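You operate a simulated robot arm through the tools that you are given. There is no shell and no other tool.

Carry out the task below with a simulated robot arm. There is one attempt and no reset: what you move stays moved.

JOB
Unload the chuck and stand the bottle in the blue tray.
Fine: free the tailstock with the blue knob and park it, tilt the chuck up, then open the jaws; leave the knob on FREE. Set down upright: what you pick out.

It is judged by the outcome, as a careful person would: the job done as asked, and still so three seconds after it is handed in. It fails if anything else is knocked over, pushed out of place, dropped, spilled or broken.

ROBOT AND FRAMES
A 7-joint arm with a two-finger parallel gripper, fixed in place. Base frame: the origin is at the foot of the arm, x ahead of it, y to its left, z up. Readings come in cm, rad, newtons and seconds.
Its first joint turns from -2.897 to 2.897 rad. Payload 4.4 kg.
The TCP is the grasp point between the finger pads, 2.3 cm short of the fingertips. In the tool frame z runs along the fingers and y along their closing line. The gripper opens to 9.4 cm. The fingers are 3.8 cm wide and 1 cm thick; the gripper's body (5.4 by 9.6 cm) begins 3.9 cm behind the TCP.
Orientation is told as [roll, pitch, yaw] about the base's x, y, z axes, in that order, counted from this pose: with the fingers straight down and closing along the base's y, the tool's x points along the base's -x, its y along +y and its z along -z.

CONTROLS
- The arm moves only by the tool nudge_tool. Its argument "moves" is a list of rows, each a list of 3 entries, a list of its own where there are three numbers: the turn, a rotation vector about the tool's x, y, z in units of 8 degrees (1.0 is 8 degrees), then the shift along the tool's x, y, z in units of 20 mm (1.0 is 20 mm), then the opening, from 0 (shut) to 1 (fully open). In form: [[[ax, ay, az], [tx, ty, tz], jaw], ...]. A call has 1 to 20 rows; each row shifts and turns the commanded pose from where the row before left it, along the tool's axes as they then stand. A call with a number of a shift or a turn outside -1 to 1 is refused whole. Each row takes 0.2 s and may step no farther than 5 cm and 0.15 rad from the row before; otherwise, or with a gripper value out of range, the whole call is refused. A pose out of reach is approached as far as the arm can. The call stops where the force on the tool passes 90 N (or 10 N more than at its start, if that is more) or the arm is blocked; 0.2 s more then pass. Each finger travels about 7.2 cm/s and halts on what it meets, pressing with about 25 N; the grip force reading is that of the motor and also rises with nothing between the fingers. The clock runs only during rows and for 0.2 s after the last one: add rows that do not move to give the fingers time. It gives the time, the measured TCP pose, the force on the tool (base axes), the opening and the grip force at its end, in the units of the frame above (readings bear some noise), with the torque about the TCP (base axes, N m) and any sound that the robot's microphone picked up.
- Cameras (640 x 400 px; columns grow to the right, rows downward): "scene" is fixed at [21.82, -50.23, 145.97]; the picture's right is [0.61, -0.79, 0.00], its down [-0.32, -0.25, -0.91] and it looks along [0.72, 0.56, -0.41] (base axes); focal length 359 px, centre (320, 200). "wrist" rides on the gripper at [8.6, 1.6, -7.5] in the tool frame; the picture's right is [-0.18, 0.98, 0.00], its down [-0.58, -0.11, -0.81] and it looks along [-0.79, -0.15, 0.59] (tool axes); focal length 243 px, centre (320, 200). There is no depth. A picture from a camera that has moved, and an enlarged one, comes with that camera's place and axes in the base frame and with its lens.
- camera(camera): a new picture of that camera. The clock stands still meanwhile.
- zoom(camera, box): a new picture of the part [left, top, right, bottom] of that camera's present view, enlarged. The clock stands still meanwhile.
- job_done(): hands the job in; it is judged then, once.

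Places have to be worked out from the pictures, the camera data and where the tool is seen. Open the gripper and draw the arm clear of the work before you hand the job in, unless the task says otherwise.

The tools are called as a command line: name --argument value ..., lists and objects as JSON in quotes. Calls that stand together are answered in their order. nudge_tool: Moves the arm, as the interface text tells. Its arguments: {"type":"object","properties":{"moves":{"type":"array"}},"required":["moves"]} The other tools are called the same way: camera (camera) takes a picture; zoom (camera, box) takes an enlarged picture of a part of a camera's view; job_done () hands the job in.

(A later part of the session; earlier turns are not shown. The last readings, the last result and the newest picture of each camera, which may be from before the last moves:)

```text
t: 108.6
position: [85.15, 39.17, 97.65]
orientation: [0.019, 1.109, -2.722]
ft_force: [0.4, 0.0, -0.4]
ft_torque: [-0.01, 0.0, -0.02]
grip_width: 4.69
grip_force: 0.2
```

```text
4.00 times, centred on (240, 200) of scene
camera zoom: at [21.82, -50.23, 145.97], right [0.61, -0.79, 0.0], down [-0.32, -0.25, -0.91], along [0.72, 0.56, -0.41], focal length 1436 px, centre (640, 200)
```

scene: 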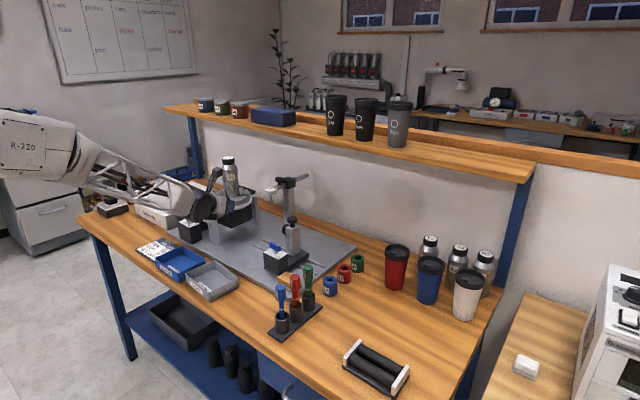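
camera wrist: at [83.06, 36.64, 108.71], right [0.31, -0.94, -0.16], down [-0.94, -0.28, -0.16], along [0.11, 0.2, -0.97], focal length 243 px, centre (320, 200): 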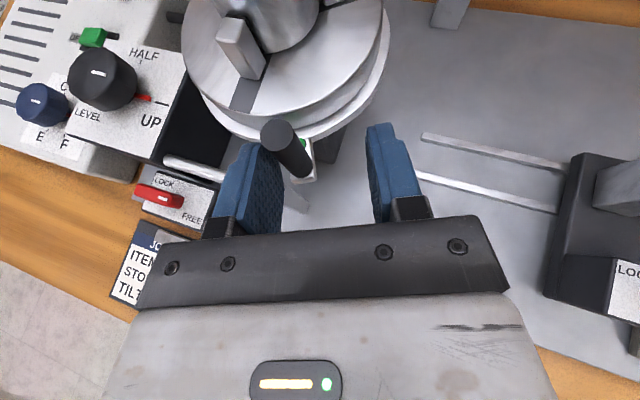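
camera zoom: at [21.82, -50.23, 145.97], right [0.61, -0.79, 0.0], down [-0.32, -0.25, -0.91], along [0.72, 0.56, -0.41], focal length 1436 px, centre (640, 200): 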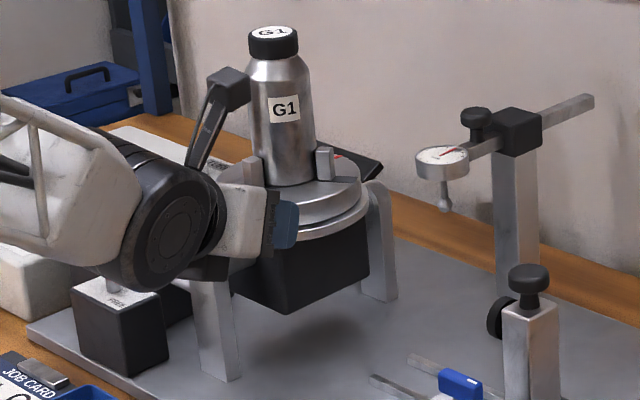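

Everything is still in place. I check whether the jaws have begun to open after ~19° of lever travel.

zoom --camera "scene" --box '[235, 180, 260, 200]'

zoom --camera "wrist" --box '[200, 0, 360, 160]'

```text
16.00 times, centred on (248, 190) of scene
camera zoom: at [21.82, -50.23, 145.97], right [0.61, -0.79, 0.0], down [-0.32, -0.25, -0.91], along [0.72, 0.56, -0.41], focal length 5746 px, centre (1480, 360)
```

zoom: 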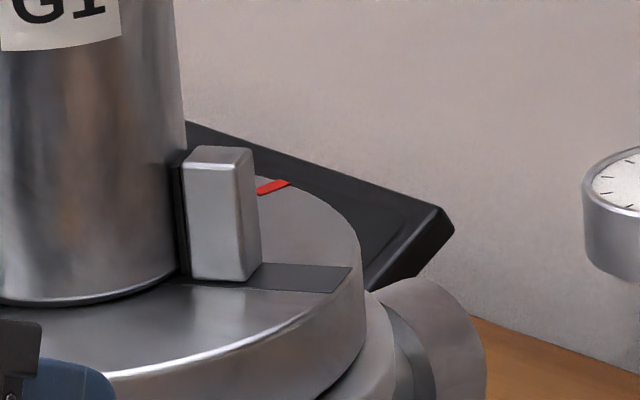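

```text
2.50 times, centred on (280, 80) of wrist
camera zoom: at [83.06, 36.64, 108.71], right [0.31, -0.94, -0.16], down [-0.94, -0.28, -0.16], along [0.11, 0.2, -0.97], focal length 606 px, centre (420, 500)
```

zoom: 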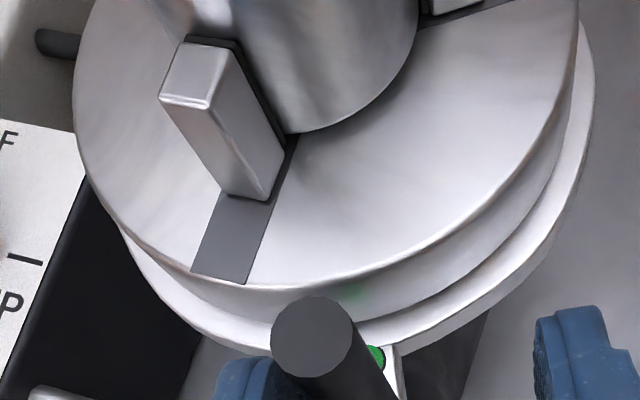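

The jaws haven't moved yet; more lever travel is needed. I retreat and switch to a tool-down grip on the handle (camera outward), which can orbit more freely.

nudge_tool --moves '[[[0, 0, 0], [0, 0, -0.9], 0.6], [[0, 0, 0], [0, 0, -0.9], 0.7], [[0, 0, 0], [0, 0, -0.9], 0.8], [[0, 0, 0], [0.4, 0, -0.9], 1], [[0, 0, 0], [0.9, 0, -0.4], 1], [[0, 0, 0], [0.9, 0, -0.4], 1], [[0, 0, 0], [0.9, 0, -0.4], 1], [[0, 0, 0], [0.9, 0, -0.4], 1], [[0, 0, 0], [0.9, 0, -0.4], 1], [[0, 0, 0], [0.9, 0, -0.4], 1], [[0, 0, 0.95], [0, 0, 0], 1], [[0, 0, 0.95], [0, 0, 0], 1], [[0, 0, 0.95], [0, 0, 0], 1], [[0, 0, 0.95], [0, 0, 0], 1], [[0, 0, 0.95], [0, 0, 0], 1], [[0, 0, 0.95], [0, 0, 0], 1], [[0, 0, 0.95], [0, 0, 0], 1], [[0, 0, 0.95], [0, 0, 0], 1], [[0, 0, 0.95], [0, 0, 0], 1], [[0, 0, 0.95], [0, 0, 0], 1]]'

nudge_tool --moves '[[[0, 0, 0.95], [0, 0, 0], 1], [[0, 0, 0.95], [0, 0, 0], 1], [[0, 0, 0.95], [0, 0, 0], 1], [[0, 0, 0.95], [0, 0, 0], 1], [[0, 0, 0.95], [0, 0, 0], 1], [[0, 0, 0.95], [0, 0, 0], 1], [[0, 0, 0.95], [0, 0, 0], 1], [[0, 0, 0.95], [0, 0, 0], 1], [[0, 0, 0.95], [0, 0, 0], 1], [[0, 0, 0.95], [0, 0, 0], 1], [[0, 0, 0.95], [0, 0, 0], 1], [[0, 0, 0.95], [0, 0, 0], 1], [[0, 0, 0.95], [0, 0, 0], 1], [[0, 0, 0.65], [0, 0, 0], 1], [[0, 0, 0], [0, 0, 0], 1]]'

```text
t: 112.8
position: [80.02, 37.09, 113.37]
orientation: [-1.096, 0.225, 2.083]
ft_force: [-0.2, 0.5, 0.1]
ft_torque: [0.0, -0.01, 0.01]
grip_width: 9.39
grip_force: 0.0
```

```text
t: 116.0
position: [80.03, 37.18, 113.48]
orientation: [-0.019, -1.109, 0.419]
ft_force: [0.0, -0.7, 0.0]
ft_torque: [-0.01, -0.03, -0.04]
grip_width: 9.39
grip_force: 0.1
```

Now pitch back to tool-down and move above the handle (≈(87.3, 40.9)).

nudge_tool --moves '[[[0, 0.99, 0], [0, 0, 0], 1], [[0, 0.99, 0], [0, 0, 0], 1], [[0, 0.99, 0], [0, 0, 0], 1], [[0, 0.99, 0], [0, 0, 0], 1], [[0, 0.99, 0], [0, 0, 0], 1], [[0, 0.99, 0], [0, 0, 0], 1], [[0, 0.99, 0], [0, 0, 0], 1], [[0, 1.0, 0], [0, 0, 0], 1], [[0, 0, 0], [-0.8, 0.04, 0.5], 1], [[0, 0, 0], [-0.8, 0.04, 0.5], 1], [[0, 0, 0], [-0.8, 0.04, 0.5], 1], [[0, 0, 0], [-0.8, 0.04, 0.5], 1], [[0, 0, 0], [-0.8, 0.04, 0.5], 1], [[0, 0, 0], [0, 0, 0], 1]]'

camera --camera "wrist"

zoom --camera "scene" --box '[190, 150, 290, 250]'

```text
t: 119.0
position: [87.44, 40.63, 108.6]
orientation: [-0.011, -0.002, 0.402]
ft_force: [-0.1, 0.1, 0.9]
ft_torque: [-0.02, -0.01, 0.0]
grip_width: 9.41
grip_force: 0.1
```

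```text
taken
camera wrist: at [78.67, 38.76, 115.95], right [-0.22, 0.98, -0.01], down [0.57, 0.13, 0.81], along [0.79, 0.17, -0.59], focal length 243 px, centre (320, 200)
```

wrist: 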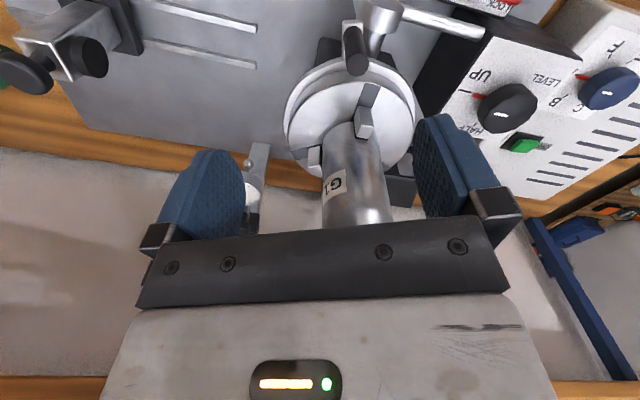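

```text
4.00 times, centred on (240, 200) of scene
camera zoom: at [21.82, -50.23, 145.97], right [0.61, -0.79, 0.0], down [-0.32, -0.25, -0.91], along [0.72, 0.56, -0.41], focal length 1436 px, centre (640, 200)
```

zoom: 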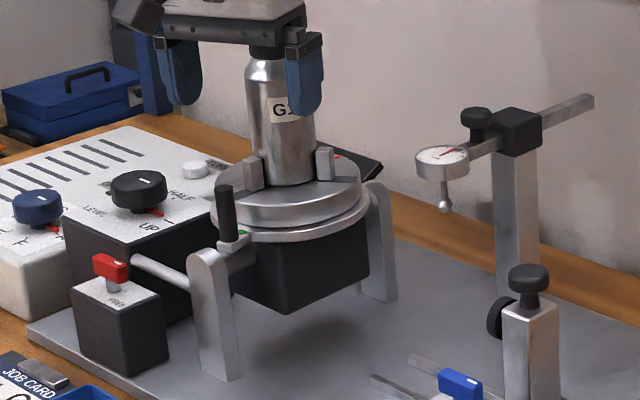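

The handle has sprung back to its original spot (86.35, 43.1), so −y is not the opening direction (or it's sprung). I'll straddle it from above and try +y.

nudge_tool --moves '[[[0, 0, 0.8], [0, 0, 0], 1], [[0, 0, 0.8], [0, 0, 0], 0.8], [[0, 0, 0], [0.28, 0.65, 0], 0.6], [[0, 0, 0], [0.28, 0.65, 0], 0.6], [[0, 0, 0], [0, 0, 0.9], 0.6], [[0, 0, 0], [0, 0, 0.9], 0.6], [[0, 0, 0], [0, 0, 0.9], 0.6], [[0, 0, 0], [0, 0, 0.6], 0.6], [[0, 0, 0], [0, 0, 0], 0.6]]'

camera --camera "wrist"

zoom --camera "scene" --box '[190, 150, 290, 250]'

```text
t: 121.0
position: [85.67, 43.03, 101.79]
orientation: [-0.009, -0.003, 0.178]
ft_force: [-0.3, 0.1, -0.6]
ft_torque: [-0.02, 0.02, 0.0]
grip_width: 5.69
grip_force: 0.2
```

```text
taken
camera wrist: at [76.72, 43.05, 109.21], right [0.01, 1.0, -0.01], down [0.59, 0.0, 0.81], along [0.81, -0.01, -0.59], focal length 243 px, centre (320, 200)
```

wrist: 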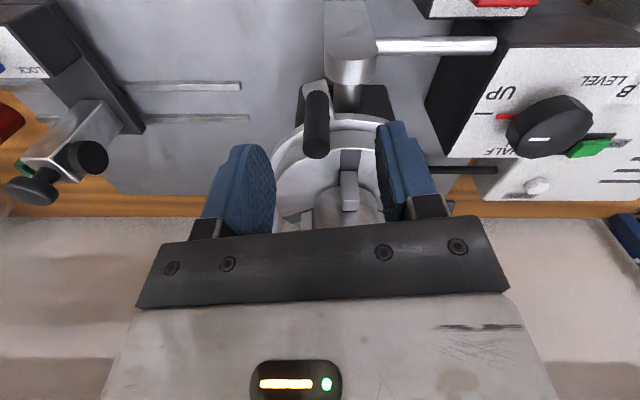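

```text
4.00 times, centred on (240, 200) of scene
camera zoom: at [21.82, -50.23, 145.97], right [0.61, -0.79, 0.0], down [-0.32, -0.25, -0.91], along [0.72, 0.56, -0.41], focal length 1436 px, centre (640, 200)
```

zoom: 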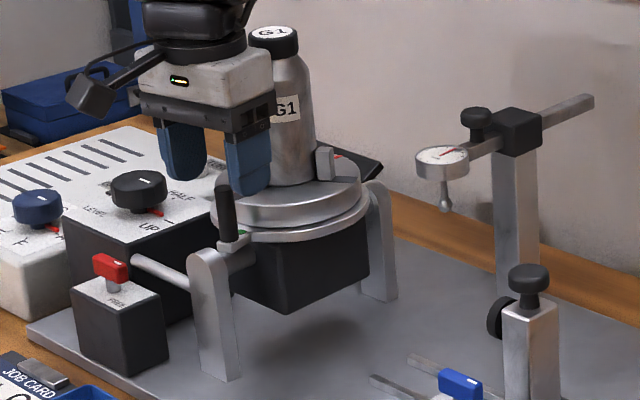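

Handle is between the fingers. I lower to z≈97.4 around it.

nudge_tool --moves '[[[0, 0, 0], [0, 0, 0.8], 0.6], [[0, 0, 0], [0, 0, 0.8], 0.6], [[0, 0, 0], [0, 0, 0.6], 0.6], [[0, 0, 0], [0, 0, 0], 0.4], [[0, 0, 0], [0, 0, 0], 0.3]]'

camera --camera "wrist"

```text
t: 122.2
position: [85.73, 42.95, 97.33]
orientation: [-0.008, -0.005, 0.179]
ft_force: [0.3, -0.6, 0.3]
ft_torque: [0.0, 0.01, 0.02]
grip_width: 2.83
grip_force: 0.2
```

```text
taken
camera wrist: at [76.85, 43.11, 104.76], right [0.01, 1.0, -0.01], down [0.59, 0.0, 0.81], along [0.81, -0.01, -0.59], focal length 243 px, centre (320, 200)
```

wrist: 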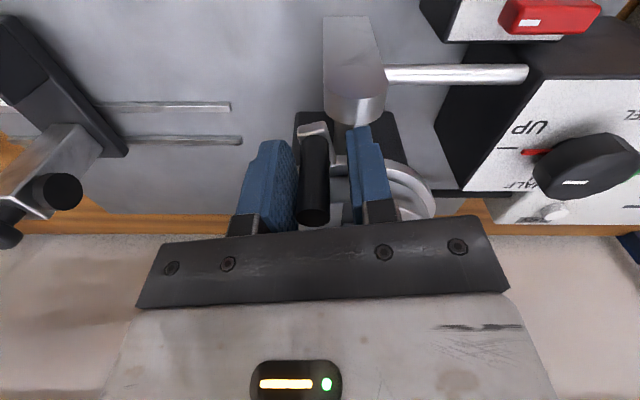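

Now push gently toward +y.

nudge_tool --moves '[[[0, 0, 0], [0, 0.2, 0], 0.3], [[0, 0, 0], [0, 0.2, 0], 0.3], [[0, 0, 0], [0, 0.2, 0], 0.3], [[0, 0, 0], [0, 0.0, 0], 0.3]]'

camera --camera "wrist"

```text
t: 123.2
position: [85.31, 44.06, 97.38]
orientation: [-0.01, -0.003, 0.179]
ft_force: [1.3, -2.2, -0.5]
ft_torque: [0.07, 0.01, 0.04]
grip_width: 2.92
grip_force: 1.6
```

```text
taken
camera wrist: at [76.45, 44.16, 104.88], right [0.01, 1.0, -0.01], down [0.59, 0.0, 0.81], along [0.81, -0.01, -0.59], focal length 243 px, centre (320, 200)
```

wrist: 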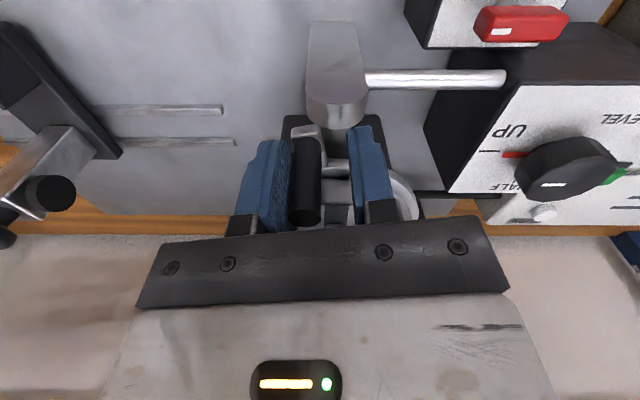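

It moves easily toward +y (2 N). I orbit the tool around the chuck axis in that direction.

nudge_tool --moves '[[[0, 0, 0.6], [0, 0.3, 0], 0.3], [[0, 0, 0.6], [0, 0.3, 0], 0.3], [[0, 0, 0.6], [0, 0.3, 0], 0.3], [[0, 0, 0.5], [0, 0.3, 0], 0.3], [[0, 0, 0], [0, 0.0, 0], 0.3]]'

camera --camera "wrist"

zoom --camera "scene" --box '[200, 160, 270, 230]'

```text
t: 124.4
position: [85.46, 46.49, 97.46]
orientation: [-0.005, -0.006, -0.142]
ft_force: [-0.2, -1.3, 0.6]
ft_torque: [0.01, -0.01, 0.0]
grip_width: 2.83
grip_force: 0.1
```

```text
taken
camera wrist: at [76.97, 49.36, 104.85], right [0.32, 0.95, -0.01], down [0.56, -0.18, 0.81], along [0.77, -0.26, -0.59], focal length 243 px, centre (320, 200)
```

wrist: 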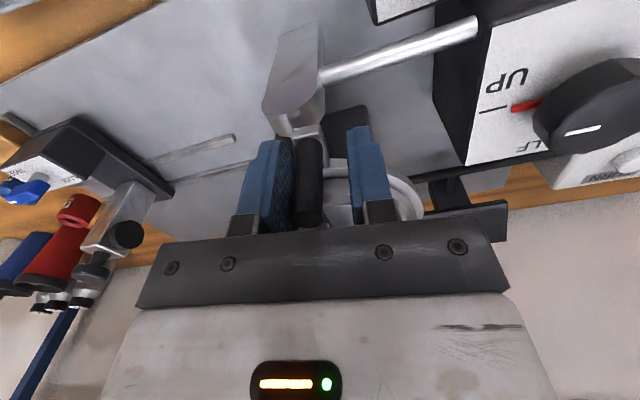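

```text
5.71 times, centred on (235, 195) of scene
camera zoom: at [21.82, -50.23, 145.97], right [0.61, -0.79, 0.0], down [-0.32, -0.25, -0.91], along [0.72, 0.56, -0.41], focal length 2052 px, centre (806, 229)
```

zoom: 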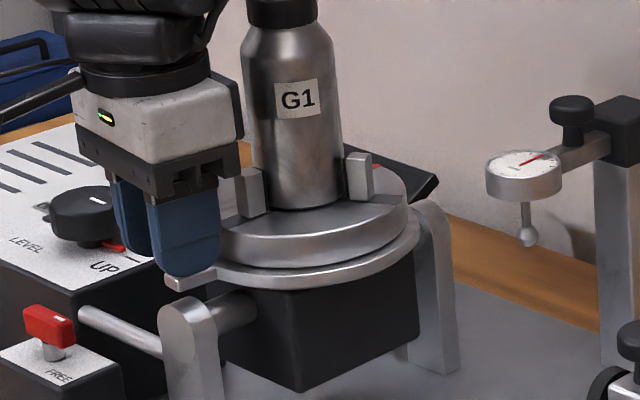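

The lever follows and the jaws appear to be opening. I continue.

nudge_tool --moves '[[[0, 0, 0.5], [0, 0.3, 0], 0.3], [[0, 0, 0.5], [0, 0.3, 0], 0.3], [[0, 0, 0.5], [0, 0.3, 0], 0.3], [[0, 0, 0.5], [0, 0.3, 0], 0.3], [[0, 0, 0], [0, 0.0, 0], 0.3]]'

camera --camera "wrist"

zoom --camera "scene" --box '[200, 160, 270, 230]'

```text
t: 125.6
position: [86.0, 48.68, 97.41]
orientation: [-0.004, -0.006, -0.422]
ft_force: [-0.4, 0.0, -0.2]
ft_torque: [-0.02, 0.01, 0.04]
grip_width: 2.83
grip_force: 0.0
```

```text
taken
camera wrist: at [78.62, 53.82, 104.84], right [0.57, 0.82, 0.0], down [0.48, -0.33, 0.81], along [0.66, -0.46, -0.59], focal length 243 px, centre (320, 200)
```

wrist: 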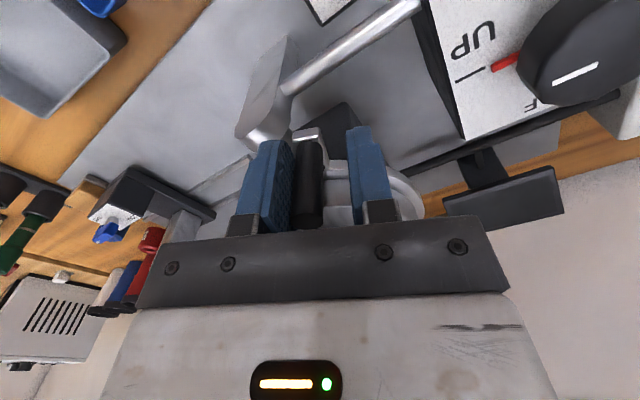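

```text
5.71 times, centred on (235, 195) of scene
camera zoom: at [21.82, -50.23, 145.97], right [0.61, -0.79, 0.0], down [-0.32, -0.25, -0.91], along [0.72, 0.56, -0.41], focal length 2052 px, centre (806, 229)
```

zoom: 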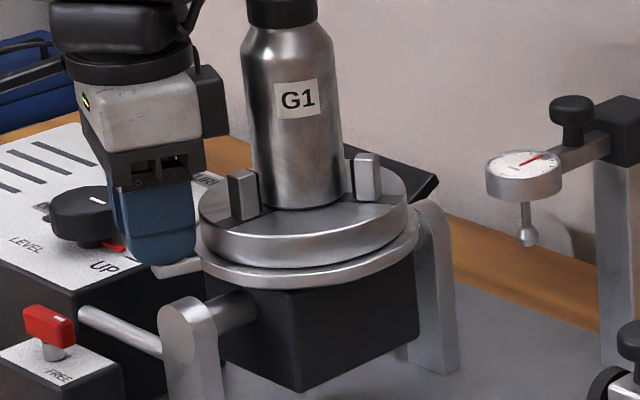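

The jaws are clearly retreating from the bottle, which stands stable. I continue toward the lever's end stop.

nudge_tool --moves '[[[0, 0, 0.5], [0, 0.3, 0], 0.3], [[0, 0, 0.5], [0, 0.3, 0], 0.3], [[0, 0, 0.5], [0, 0.3, 0], 0.3], [[0, 0, 0.5], [0, 0.3, 0], 0.3], [[0, 0, 0], [0, 0.0, 0], 0.3]]'

camera --camera "wrist"

zoom --camera "scene" --box '[200, 160, 270, 230]'

```text
t: 126.8
position: [87.3, 50.82, 97.26]
orientation: [-0.001, -0.01, -0.701]
ft_force: [-0.9, 0.6, 1.2]
ft_torque: [-0.03, -0.02, -0.01]
grip_width: 2.86
grip_force: 0.4
```

```text
taken
camera wrist: at [81.48, 57.65, 104.67], right [0.77, 0.63, 0.0], down [0.37, -0.45, 0.81], along [0.51, -0.63, -0.58], focal length 243 px, centre (320, 200)
```

wrist: 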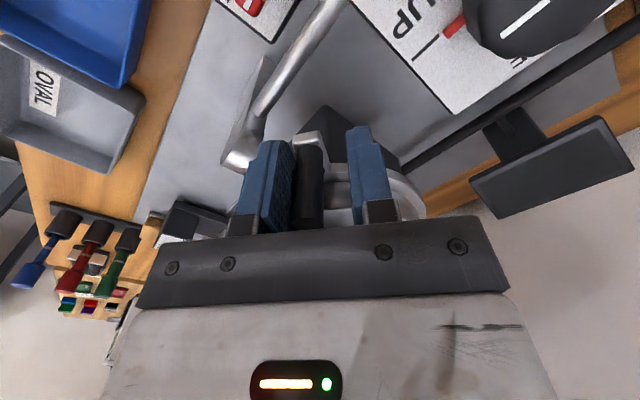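

```text
5.71 times, centred on (235, 195) of scene
camera zoom: at [21.82, -50.23, 145.97], right [0.61, -0.79, 0.0], down [-0.32, -0.25, -0.91], along [0.72, 0.56, -0.41], focal length 2052 px, centre (806, 229)
```

zoom: 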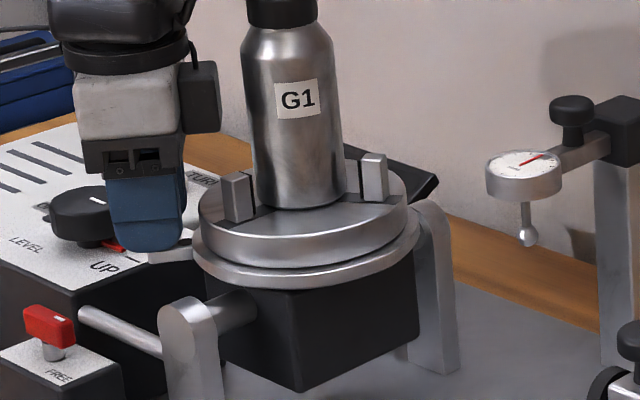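

Jaw gap is now visible on both sides. I continue a bit to find the end of travel.

nudge_tool --moves '[[[0, 0, 0.5], [0, 0.3, 0], 0.3], [[0, 0, 0.5], [0, 0.3, 0], 0.3], [[0, 0, 0], [0, 0.0, 0], 0.3]]'

nudge_tool --moves '[[[0, 0, 0.5], [0, 0.3, 0], 0.3], [[0, 0, 0.5], [0, 0.3, 0], 0.3], [[0, 0, 0], [0, 0.0, 0], 0.3]]'

zoom --camera "scene" --box '[200, 160, 270, 230]'

camera --camera "wrist"

```text
t: 127.6
position: [87.94, 51.74, 97.12]
orientation: [-0.001, -0.008, -0.842]
ft_force: [1.1, -0.1, 0.3]
ft_torque: [0.01, -0.01, 0.01]
grip_width: 2.81
grip_force: 0.1
```

```text
t: 128.4
position: [88.91, 52.38, 97.28]
orientation: [0.002, -0.009, -0.98]
ft_force: [-1.7, 0.1, -1.2]
ft_torque: [-0.01, -0.01, 0.05]
grip_width: 2.83
grip_force: 0.5
```

```text
5.71 times, centred on (235, 195) of scene
camera zoom: at [21.82, -50.23, 145.97], right [0.61, -0.79, 0.0], down [-0.32, -0.25, -0.91], along [0.72, 0.56, -0.41], focal length 2052 px, centre (806, 229)
```

zoom: 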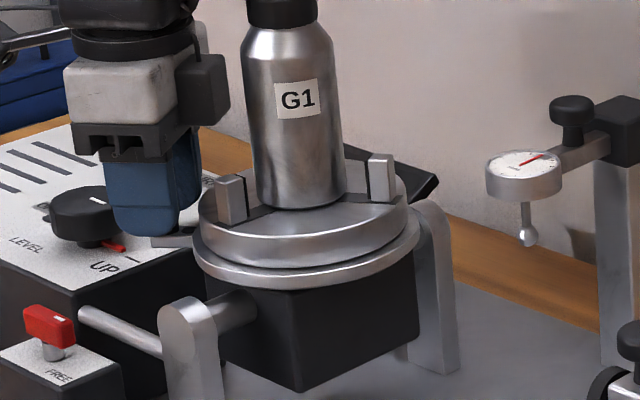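

```text
taken
camera wrist: at [85.25, 60.52, 104.68], right [0.92, 0.39, 0.0], down [0.23, -0.54, 0.81], along [0.32, -0.75, -0.58], focal length 243 px, centre (320, 200)
```

wrist: 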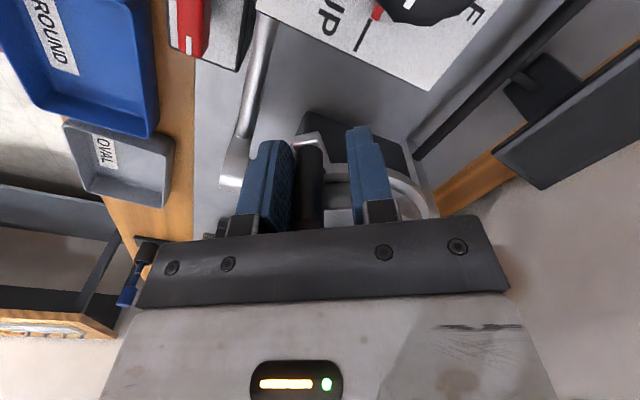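

Still free and light. I continue the orbit in small steps.

nudge_tool --moves '[[[0, 0, 0.5], [0, 0.3, 0], 0.3], [[0, 0, 0.5], [0, 0.3, 0], 0.3], [[0, 0, 0], [0, 0.0, 0], 0.3]]'

nudge_tool --moves '[[[0, 0, 0.5], [0, 0.3, 0], 0.3], [[0, 0, 0.5], [0, 0.3, 0], 0.3], [[0, 0, 0], [0, 0.0, 0], 0.3]]'

zoom --camera "scene" --box '[200, 160, 270, 230]'

camera --camera "wrist"

```text
t: 129.2
position: [89.94, 53.11, 97.17]
orientation: [0.0, -0.008, -1.121]
ft_force: [0.1, 0.3, 0.3]
ft_torque: [0.0, 0.0, -0.01]
grip_width: 2.82
grip_force: 0.1
```

```text
t: 130.0
position: [91.02, 53.42, 97.24]
orientation: [0.002, -0.011, -1.261]
ft_force: [-18.7, -13.0, 7.1]
ft_torque: [-0.3, 0.34, 0.02]
grip_width: 3.78
grip_force: 11.0
```

```text
5.71 times, centred on (235, 195) of scene
camera zoom: at [21.82, -50.23, 145.97], right [0.61, -0.79, 0.0], down [-0.32, -0.25, -0.91], along [0.72, 0.56, -0.41], focal length 2052 px, centre (806, 229)
```

zoom: 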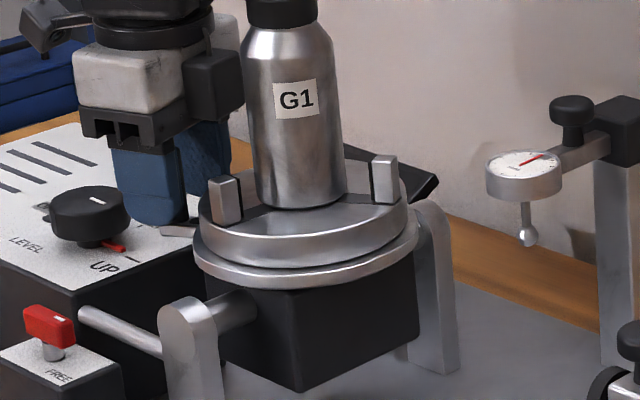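

```text
taken
camera wrist: at [89.72, 62.13, 104.59], right [0.99, 0.13, 0.0], down [0.07, -0.58, 0.81], along [0.1, -0.8, -0.59], focal length 243 px, centre (320, 200)
```

wrist: 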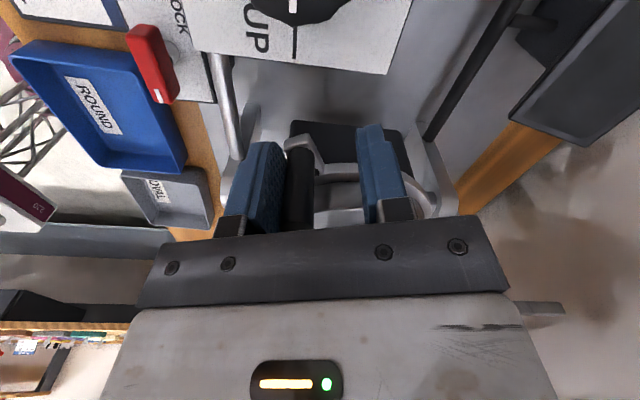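

End of travel: resistance rose to ~23 N and the jaws stand well clear of the bottle. I back off, open and lift straight up.

nudge_tool --moves '[[[0, 0, 0], [0, -0.4, 0], 0.3], [[0, 0, 0], [0, -0.1, 0], 0.5], [[0, 0, 0], [0, 0, 0], 0.5], [[0, 0, 0], [0, 0, -0.9], 0.5], [[0, 0, 0], [0, 0, -0.9], 0.5], [[0, 0, 0], [0, 0, -0.9], 0.6], [[0, 0, 0], [0.3, 0, -0.9], 0.8], [[0, 0, 0], [0.5, 0, -0.9], 1], [[0, 0, 0], [0.5, 0, -0.9], 1], [[0, 0, -0.9], [0.7, 0, -0.9], 1], [[0, 0, -0.9], [0.7, 0, -0.9], 1], [[0, 0, -0.9], [0.7, 0, -0.9], 1], [[0, 0, -0.9], [0.7, 0, 0], 1], [[0, 0, -0.9], [0.7, 0, 0], 1], [[0, 0, -0.9], [0.7, 0, 0], 1], [[0, 0, -0.9], [0.7, 0, 0], 1], [[0, 0, -0.9], [0.7, 0, 0], 1], [[0, 0, -0.9], [0.7, 0, 0], 1]]'

camera --camera "scene"

zoom --camera "scene" --box '[200, 150, 280, 240]'

```text
t: 133.8
position: [80.52, 64.08, 113.58]
orientation: [-0.007, -0.003, -0.127]
ft_force: [-0.4, -0.2, 0.2]
ft_torque: [0.05, -0.02, -0.01]
grip_width: 9.42
grip_force: 0.0
```

```text
taken
```

scene: 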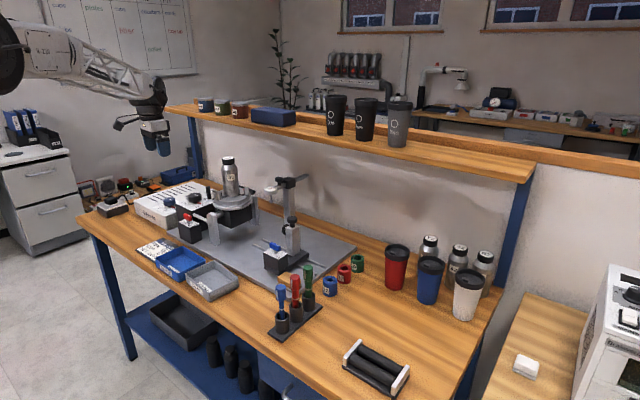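

```text
4.44 times, centred on (240, 195) of scene
camera zoom: at [21.82, -50.23, 145.97], right [0.61, -0.79, 0.0], down [-0.32, -0.25, -0.91], along [0.72, 0.56, -0.41], focal length 1596 px, centre (676, 222)
```

zoom: 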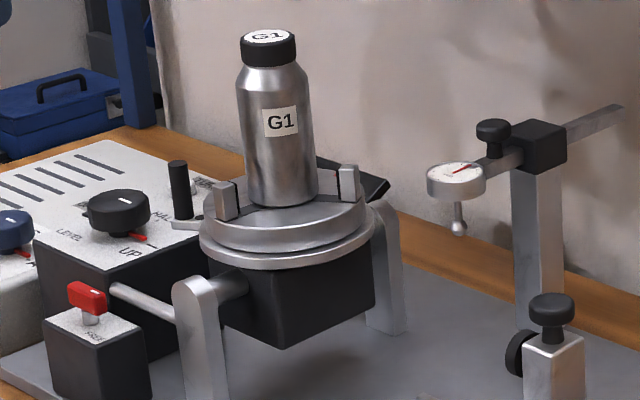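

Jaws are open and the bottle stands free. I'll pick it from above with the tool down, gripping the top of the body; I move over it now.

nudge_tool --moves '[[[0, 0, -0.91], [0, 0, -0.6], 1], [[0, 0, 0], [-0.685, -0.95, -0.3], 1], [[0, 0, 0], [-0.685, -0.95, 0], 1], [[0, 0, 0], [-0.685, -0.95, 0], 1], [[0, 0, 0], [-0.685, -0.95, 0], 1], [[0, 0, 0], [-0.685, -0.95, 0], 1], [[0, 0, 0], [-0.685, -0.95, 0], 1], [[0, 0, 0], [-0.685, -0.95, 0], 1], [[0, 0, 0], [-0.685, -0.95, 0], 1], [[0, 0, 0], [-0.685, -0.95, 0], 1], [[0, 0, 0], [-0.685, -0.95, 0], 1], [[0, 0, 0], [0, 0, 0], 1]]'

camera --camera "wrist"

zoom --camera "scene" --box '[170, 110, 310, 230]'

```text
t: 136.4
position: [94.06, 44.83, 115.7]
orientation: [-0.007, -0.004, -0.002]
ft_force: [-0.6, 0.2, -0.5]
ft_torque: [-0.02, -0.02, 0.0]
grip_width: 9.42
grip_force: 0.0
```

```text
taken
camera wrist: at [85.26, 46.45, 123.04], right [0.19, 0.98, -0.01], down [0.58, -0.1, 0.81], along [0.79, -0.15, -0.59], focal length 243 px, centre (320, 200)
```

wrist: 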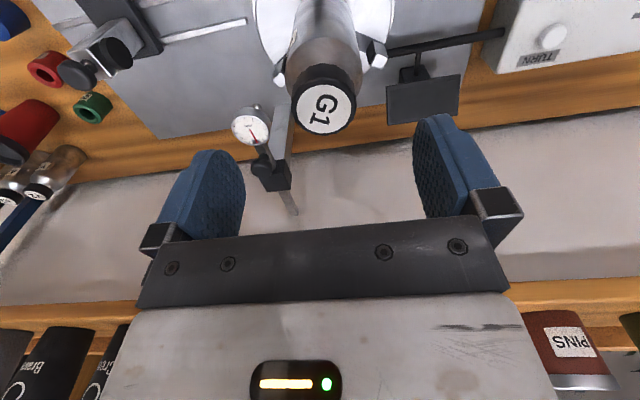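

```text
3.33 times, centred on (240, 170) of scene
camera zoom: at [21.82, -50.23, 145.97], right [0.61, -0.79, 0.0], down [-0.32, -0.25, -0.91], along [0.72, 0.56, -0.41], focal length 1197 px, centre (587, 300)
```

zoom: 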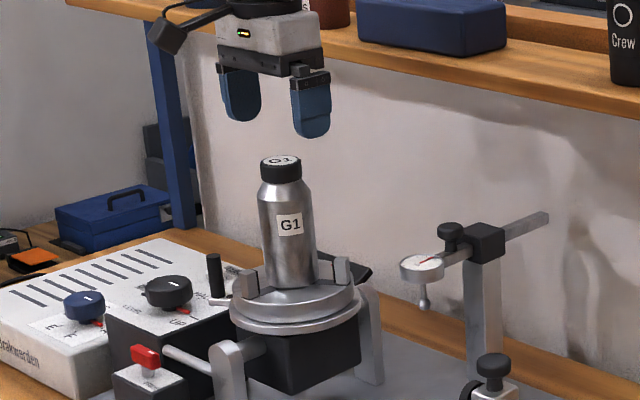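

Cap center computes to (94.4, 44.9), almost exactly under the TCP. I descend with the fingers open.

nudge_tool --moves '[[[0, 0, 0], [-0.15, 0.03, 0.7], 1], [[0, 0, 0], [0, 0, 0.8], 1], [[0, 0, 0], [0, 0, 0.8], 1], [[0, 0, 0], [0, 0, 0.8], 1], [[0, 0, 0], [0, 0, 0.7], 1], [[0, 0, 0], [0, 0, 0], 1]]'

camera --camera "wrist"

zoom --camera "scene" --box '[200, 130, 280, 220]'

```text
t: 137.8
position: [94.42, 45.24, 107.83]
orientation: [-0.007, -0.005, -0.002]
ft_force: [0.6, -0.1, 0.0]
ft_torque: [-0.01, 0.04, -0.02]
grip_width: 9.4
grip_force: 0.1
```

```text
taken
camera wrist: at [85.54, 46.79, 115.27], right [0.19, 0.98, -0.01], down [0.58, -0.1, 0.81], along [0.79, -0.15, -0.59], focal length 243 px, centre (320, 200)
```

wrist: 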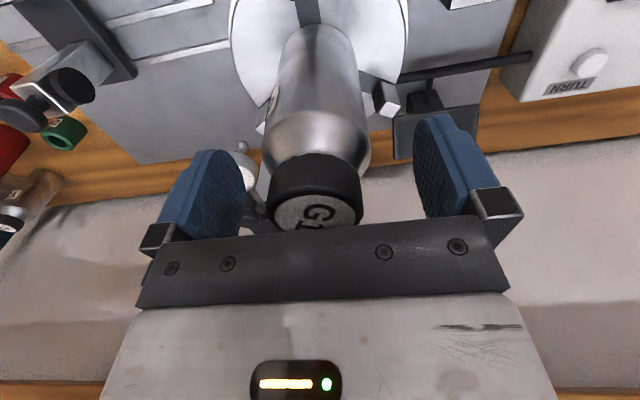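

```text
4.44 times, centred on (240, 175) of scene
camera zoom: at [21.82, -50.23, 145.97], right [0.61, -0.79, 0.0], down [-0.32, -0.25, -0.91], along [0.72, 0.56, -0.41], focal length 1596 px, centre (676, 311)
```

zoom: 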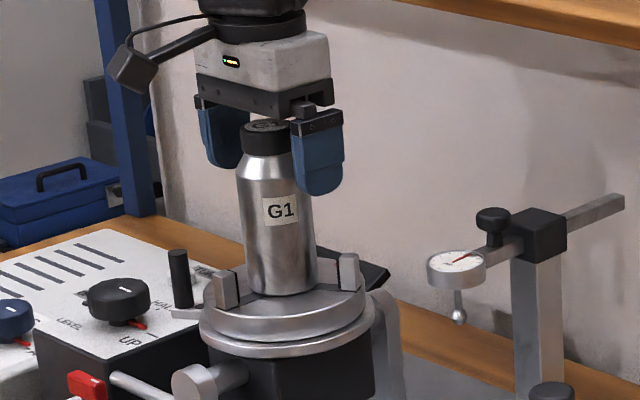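

About 3 cm between palm and cap top. I descend 2.2 cm in small steps watching for contact.

nudge_tool --moves '[[[0, 0, 0], [0, -0.1, 0.5], 1], [[0, 0, 0], [0, 0, 0.4], 1], [[0, 0, 0], [0, 0, 0.2], 1], [[0, 0, 0], [0, 0, 0], 1]]'

zoom --camera "scene" --box '[210, 140, 270, 200]'

camera --camera "wrist"

```text
t: 138.8
position: [94.5, 44.78, 106.02]
orientation: [-0.005, -0.008, 0.0]
ft_force: [-4.7, 0.9, 36.8]
ft_torque: [0.05, 0.32, 0.01]
grip_width: 9.41
grip_force: 0.1
```

```text
6.67 times, centred on (240, 170) of scene
camera zoom: at [21.82, -50.23, 145.97], right [0.61, -0.79, 0.0], down [-0.32, -0.25, -0.91], along [0.72, 0.56, -0.41], focal length 2394 px, centre (853, 400)
```

zoom: 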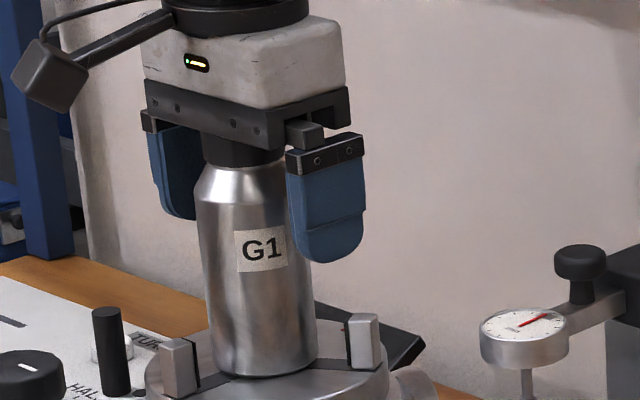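

```text
taken
camera wrist: at [85.61, 46.44, 113.44], right [0.19, 0.98, 0.0], down [0.57, -0.11, 0.81], along [0.8, -0.15, -0.58], focal length 243 px, centre (320, 200)
```

wrist: 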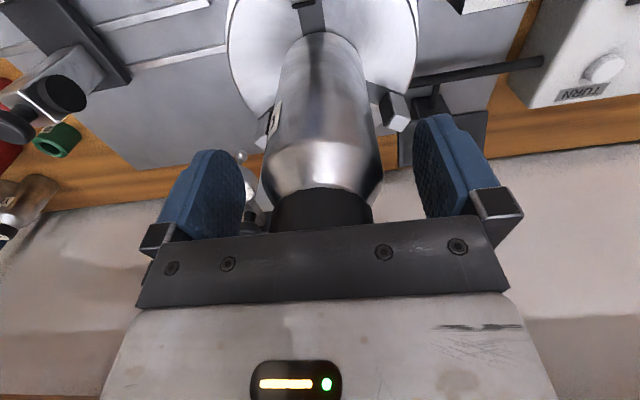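

The palm just touched the cap top (37 N) — I raise 0.4 cm and close the fingers on the upper body.

nudge_tool --moves '[[[0, 0, 0], [0, 0, -0.2], 1], [[0, 0, 0], [0, 0, 0], 0.8], [[0, 0, 0], [0, 0, 0], 0.6], [[0, 0, 0], [0, 0, 0], 0.4], [[0, 0, 0], [0, 0, 0], 0.3], [[0, 0, 0], [0, 0, 0], 0.3], [[0, 0, 0], [0, 0, 0], 0.3]]'

camera --camera "wrist"

zoom --camera "scene" --box '[210, 140, 270, 200]'

```text
t: 140.4
position: [94.42, 44.83, 106.13]
orientation: [-0.007, -0.006, -0.003]
ft_force: [-1.5, 8.9, 26.4]
ft_torque: [1.0, 0.26, -0.03]
grip_width: 5.37
grip_force: 25.0
```

```text
taken
camera wrist: at [85.65, 46.51, 113.48], right [0.19, 0.98, -0.01], down [0.58, -0.1, 0.81], along [0.8, -0.15, -0.59], focal length 243 px, centre (320, 200)
```

wrist: 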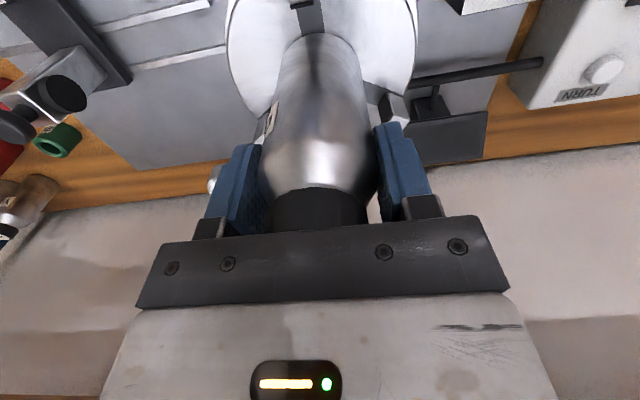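

```text
6.67 times, centred on (240, 170) of scene
camera zoom: at [21.82, -50.23, 145.97], right [0.61, -0.79, 0.0], down [-0.32, -0.25, -0.91], along [0.72, 0.56, -0.41], focal length 2394 px, centre (853, 400)
```

zoom: 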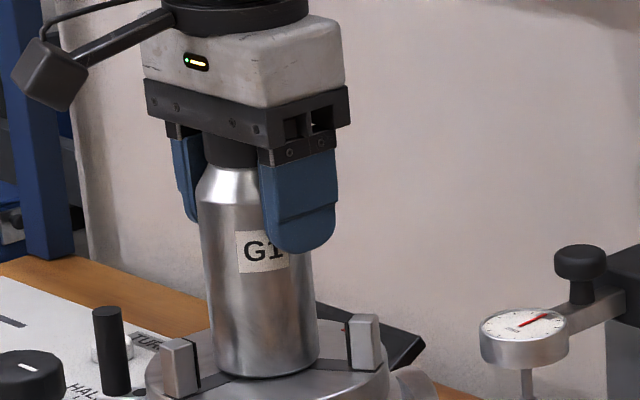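

Gripped at 5.4 cm width. I tighten and lift slowly, checking that the bottle comes straight up.

nudge_tool --moves '[[[0, 0, 0], [0, 0, 0], 0.1], [[0, 0, 0], [0, 0, 0], 0.0], [[0, 0, 0], [0, 0, -0.15], 0.0], [[0, 0, 0], [0, 0, -0.25], 0.0], [[0, 0, 0], [0, 0, -0.3], 0.0], [[0, 0, 0], [0, 0, -0.3], 0.0], [[0, 0, 0], [0, 0, 0], 0.0]]'

zoom --camera "scene" --box '[200, 130, 270, 210]'

```text
t: 142.0
position: [94.45, 44.91, 108.0]
orientation: [-0.007, -0.002, -0.002]
ft_force: [0.2, 0.6, -0.5]
ft_torque: [0.04, 0.05, -0.01]
grip_width: 5.35
grip_force: 25.0
```

```text
5.00 times, centred on (235, 170) of scene
camera zoom: at [21.82, -50.23, 145.97], right [0.61, -0.79, 0.0], down [-0.32, -0.25, -0.91], along [0.72, 0.56, -0.41], focal length 1796 px, centre (745, 350)
```

zoom: 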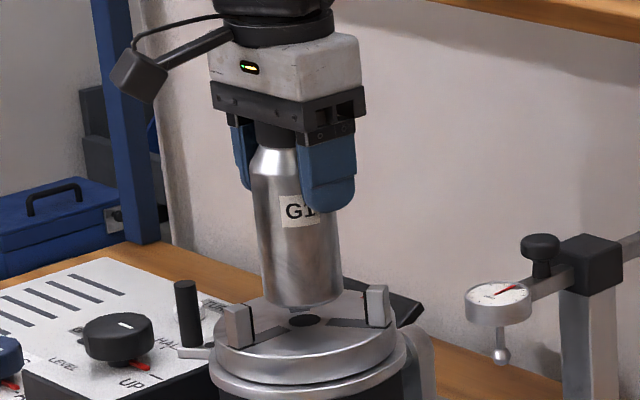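

The bottle lifts cleanly and hangs straight. I raise it well clear and move back over the tray area.

nudge_tool --moves '[[[0, 0, 0], [0, 0, -0.6], 0.0], [[0, 0, 0], [0, 0, -0.8], 0.0], [[0, 0, 0], [0, 0, -0.8], 0.0], [[0, 0, 0], [0, 0, -0.8], 0.0], [[0, 0, 0], [0.3, 0, -0.6], 0.0], [[0, 0, 0], [0.6, 0, -0.2], 0.0], [[0, 0, 0], [0.8, 0, 0], 0.0], [[0, 0, 0], [0.9, 0, 0], 0.0], [[0, 0, 0], [0.9, 0, 0], 0.0], [[0, 0, 0], [0.9, 0, 0], 0.0], [[0, 0, 0], [0.9, 0, 0], 0.0], [[0, 0, 0], [0.9, 0, 0], 0.0], [[0, 0, 0], [0.9, 0, 0], 0.0], [[0, 0, 0], [0.9, 0, 0], 0.0], [[0, 0, 0], [0.9, 0, 0], 0.0], [[0, 0, 0], [0.8, 0, 0], 0.0], [[0, 0, 0], [0.6, 0, 0], 0.0], [[0, 0, 0], [0.3, 0, 0], 0.0], [[0, 0, 0], [0, 0, 0], 0.0]]'

camera --camera "wrist"

zoom --camera "scene" --box '[100, 140, 280, 310]'

```text
t: 146.0
position: [73.25, 45.14, 115.46]
orientation: [-0.007, -0.004, -0.002]
ft_force: [0.0, -0.2, -1.5]
ft_torque: [0.04, -0.02, -0.03]
grip_width: 5.34
grip_force: 24.2
```

```text
taken
camera wrist: at [64.47, 46.83, 122.9], right [0.19, 0.98, -0.01], down [0.58, -0.1, 0.81], along [0.79, -0.15, -0.59], focal length 243 px, centre (320, 200)
```

wrist: 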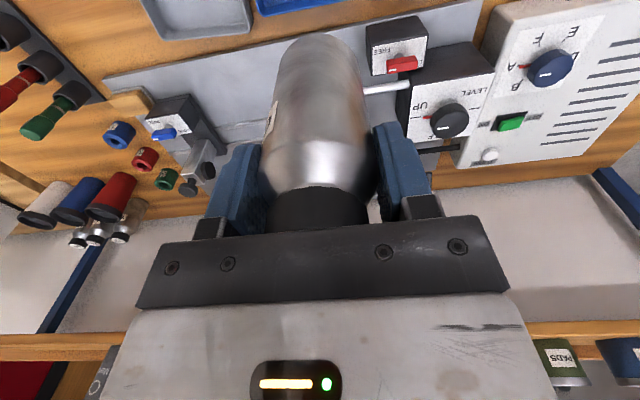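

```text
2.35 times, centred on (190, 225) of scene
camera zoom: at [21.82, -50.23, 145.97], right [0.61, -0.79, 0.0], down [-0.32, -0.25, -0.91], along [0.72, 0.56, -0.41], focal length 845 px, centre (626, 141)
```

zoom: 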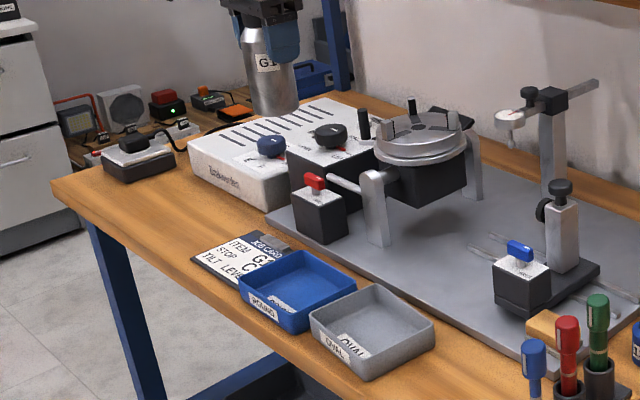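

The bottle is held upright. I back off to view the blue tray with the wrist camera and locate it precisely.

nudge_tool --moves '[[[0, 0, 0], [0.6, 0.3, 0], 0.0], [[0, 0, 0], [0.9, 0.6, 0], 0.0], [[0, 0, 0], [0.9, 0.6, 0], 0.0], [[0, 0, 0], [0.9, 0.6, 0], 0.0], [[0, 0, 0], [0.9, 0.6, 0], 0.0], [[0, 0, 0], [0.9, 0.6, 0], 0.0], [[0, 0, 0], [0.9, 0.6, 0], 0.0], [[0, 0, 0], [0.9, 0.6, 0], 0.0], [[0, 0, 0], [0.6, 0.6, 0], 0.0], [[0, 0, 0], [0.2, 0, 0], 0.0], [[0, 0, 0], [0, 0, 0], 0.0]]'

camera --camera "wrist"

zoom --camera "scene" --box '[130, 225, 250, 315]'

```text
t: 148.4
position: [58.02, 55.06, 115.35]
orientation: [-0.008, -0.002, -0.001]
ft_force: [0.0, -0.4, -1.3]
ft_torque: [-0.01, 0.02, 0.0]
grip_width: 5.34
grip_force: 25.2
```

```text
taken
camera wrist: at [49.23, 56.78, 122.76], right [0.19, 0.98, -0.01], down [0.58, -0.1, 0.81], along [0.79, -0.15, -0.59], focal length 243 px, centre (320, 200)
```

wrist: 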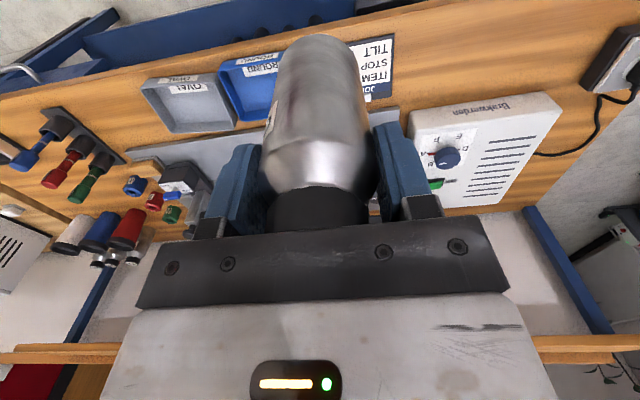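

```text
4.44 times, centred on (190, 270) of scene
camera zoom: at [21.82, -50.23, 145.97], right [0.61, -0.79, 0.0], down [-0.32, -0.25, -0.91], along [0.72, 0.56, -0.41], focal length 1596 px, centre (898, -111)
```

zoom: 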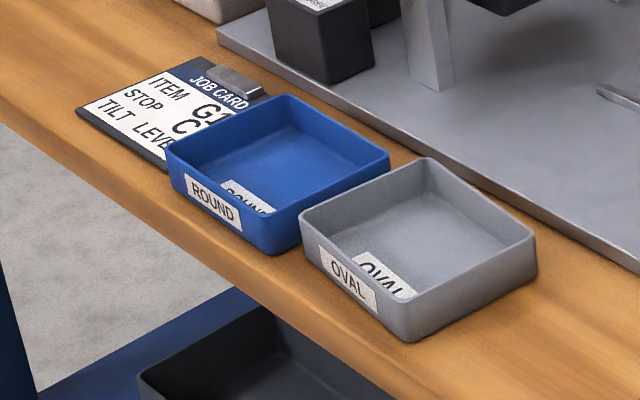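

I zoom in on the tray in the wrist view to get its rim corners.

zoom --camera "wrist" --box '[130, 30, 290, 140]'

```text
3.64 times, centred on (210, 85) of wrist
camera zoom: at [49.23, 56.78, 122.76], right [0.19, 0.98, -0.01], down [0.58, -0.1, 0.81], along [0.79, -0.15, -0.59], focal length 882 px, centre (720, 618)
```

zoom: 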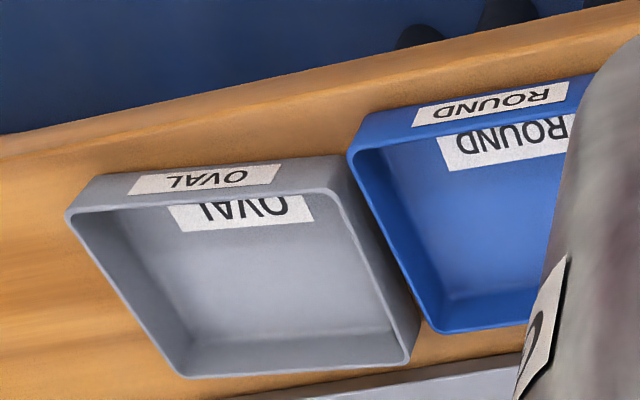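

Tray rim: x≈66.3–75.4, y≈36.8–49.7, z≈82.3; floor ≈79.5. I carry the bottle to the tray centre (70.9, 43.3) and lower to a few centimetres above the floor.

nudge_tool --moves '[[[0, 0, 0], [-0.5, -0.45, 0], 0.0], [[0, 0, 0], [-0.8, -0.73, 0], 0.0], [[0, 0, 0], [-0.8, -0.73, 0], 0.0], [[0, 0, 0], [-0.8, -0.73, 0], 0.0], [[0, 0, 0], [-0.8, -0.73, 0], 0.0], [[0, 0, 0], [-0.8, -0.73, 0], 0.0], [[0, 0, 0], [-0.8, -0.73, 0], 0.0], [[0, 0, 0], [-0.7, -0.63, 0], 0.0], [[0, 0, 0], [-0.44, -0.42, 0], 0.0], [[0, 0, 0], [0, 0, 0.5], 0.0], [[0, 0, 0], [0, 0, 0.8], 0.0], [[0, 0, 0], [0, 0, 0.8], 0.0], [[0, 0, 0], [0, 0, 0.8], 0.0], [[0, 0, 0], [0, 0, 0.8], 0.0], [[0, 0, 0], [0, 0, 0.8], 0.0], [[0, 0, 0], [0, 0, 0.8], 0.0], [[0, 0, 0], [0, 0, 0.8], 0.0], [[0, 0, 0], [0, 0, 0.6], 0.0], [[0, 0, 0], [0, 0, 0.3], 0.0], [[0, 0, 0], [0, 0, 0], 0.0]]'

camera --camera "wrist"

zoom --camera "scene" --box '[130, 195, 250, 305]'

```text
t: 152.6
position: [70.79, 43.14, 101.47]
orientation: [-0.006, -0.004, -0.002]
ft_force: [0.8, -0.3, -2.5]
ft_torque: [0.02, 0.02, 0.01]
grip_width: 5.33
grip_force: 25.4
```

```text
taken
camera wrist: at [62.08, 44.9, 108.86], right [0.19, 0.98, -0.01], down [0.58, -0.1, 0.81], along [0.79, -0.15, -0.59], focal length 243 px, centre (320, 200)
```

wrist: 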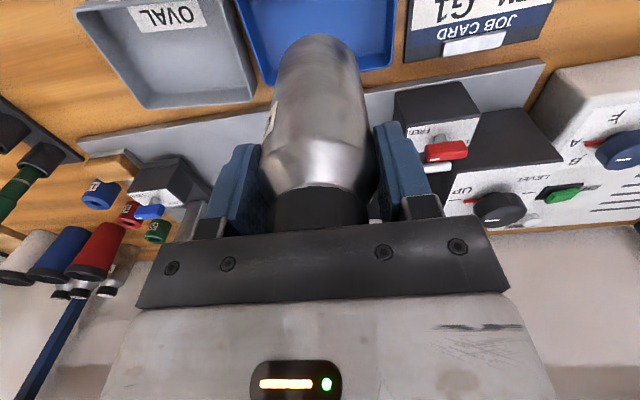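

```text
3.64 times, centred on (190, 250) of scene
camera zoom: at [21.82, -50.23, 145.97], right [0.61, -0.79, 0.0], down [-0.32, -0.25, -0.91], along [0.72, 0.56, -0.41], focal length 1306 px, centre (793, 18)
```

zoom: 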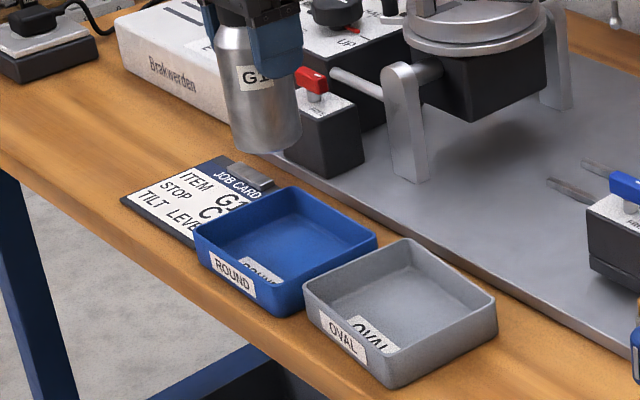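

Projection agrees with the tray centre to ~0.5 cm; I shift −0.4 cm in x and lower to about 2 cm above the floor.

nudge_tool --moves '[[[0, 0, 0], [0.2, 0, 0.4], 0.0], [[0, 0, 0], [0, 0, 0.7], 0.0], [[0, 0, 0], [0, 0, 0.7], 0.0], [[0, 0, 0], [0, 0, 0.7], 0.0], [[0, 0, 0], [0, 0, 0.7], 0.0], [[0, 0, 0], [0, 0, 0.6], 0.0], [[0, 0, 0], [0, 0, 0.5], 0.0], [[0, 0, 0], [0, 0, 0.3], 0.0], [[0, 0, 0], [0, 0, 0], 0.0]]'

zoom --camera "scene" --box '[145, 215, 235, 295]'

camera --camera "wrist"

```text
t: 154.6
position: [70.4, 43.12, 92.45]
orientation: [-0.006, -0.005, -0.001]
ft_force: [0.0, -1.1, -1.1]
ft_torque: [-0.02, -0.02, -0.01]
grip_width: 5.34
grip_force: 25.2
```

```text
5.00 times, centred on (190, 255) of scene
camera zoom: at [21.82, -50.23, 145.97], right [0.61, -0.79, 0.0], down [-0.32, -0.25, -0.91], along [0.72, 0.56, -0.41], focal length 1796 px, centre (970, -75)
```

zoom: 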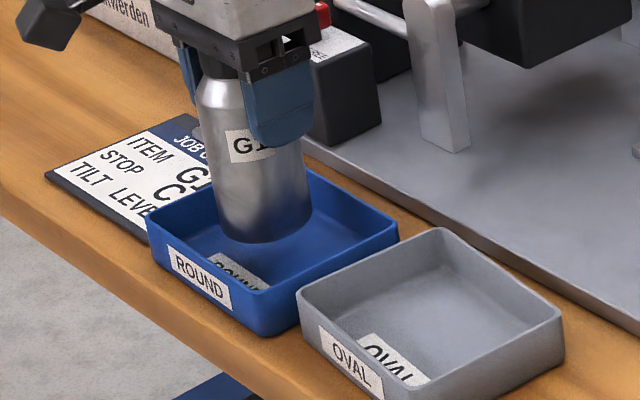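

```text
taken
camera wrist: at [61.65, 44.82, 99.83], right [0.19, 0.98, -0.01], down [0.58, -0.1, 0.81], along [0.79, -0.15, -0.59], focal length 243 px, centre (320, 200)
```

wrist: 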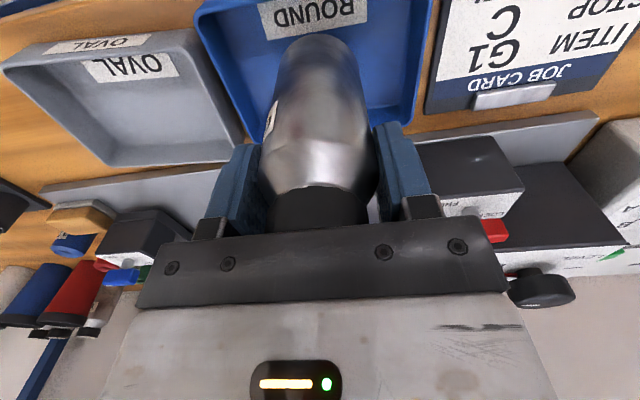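

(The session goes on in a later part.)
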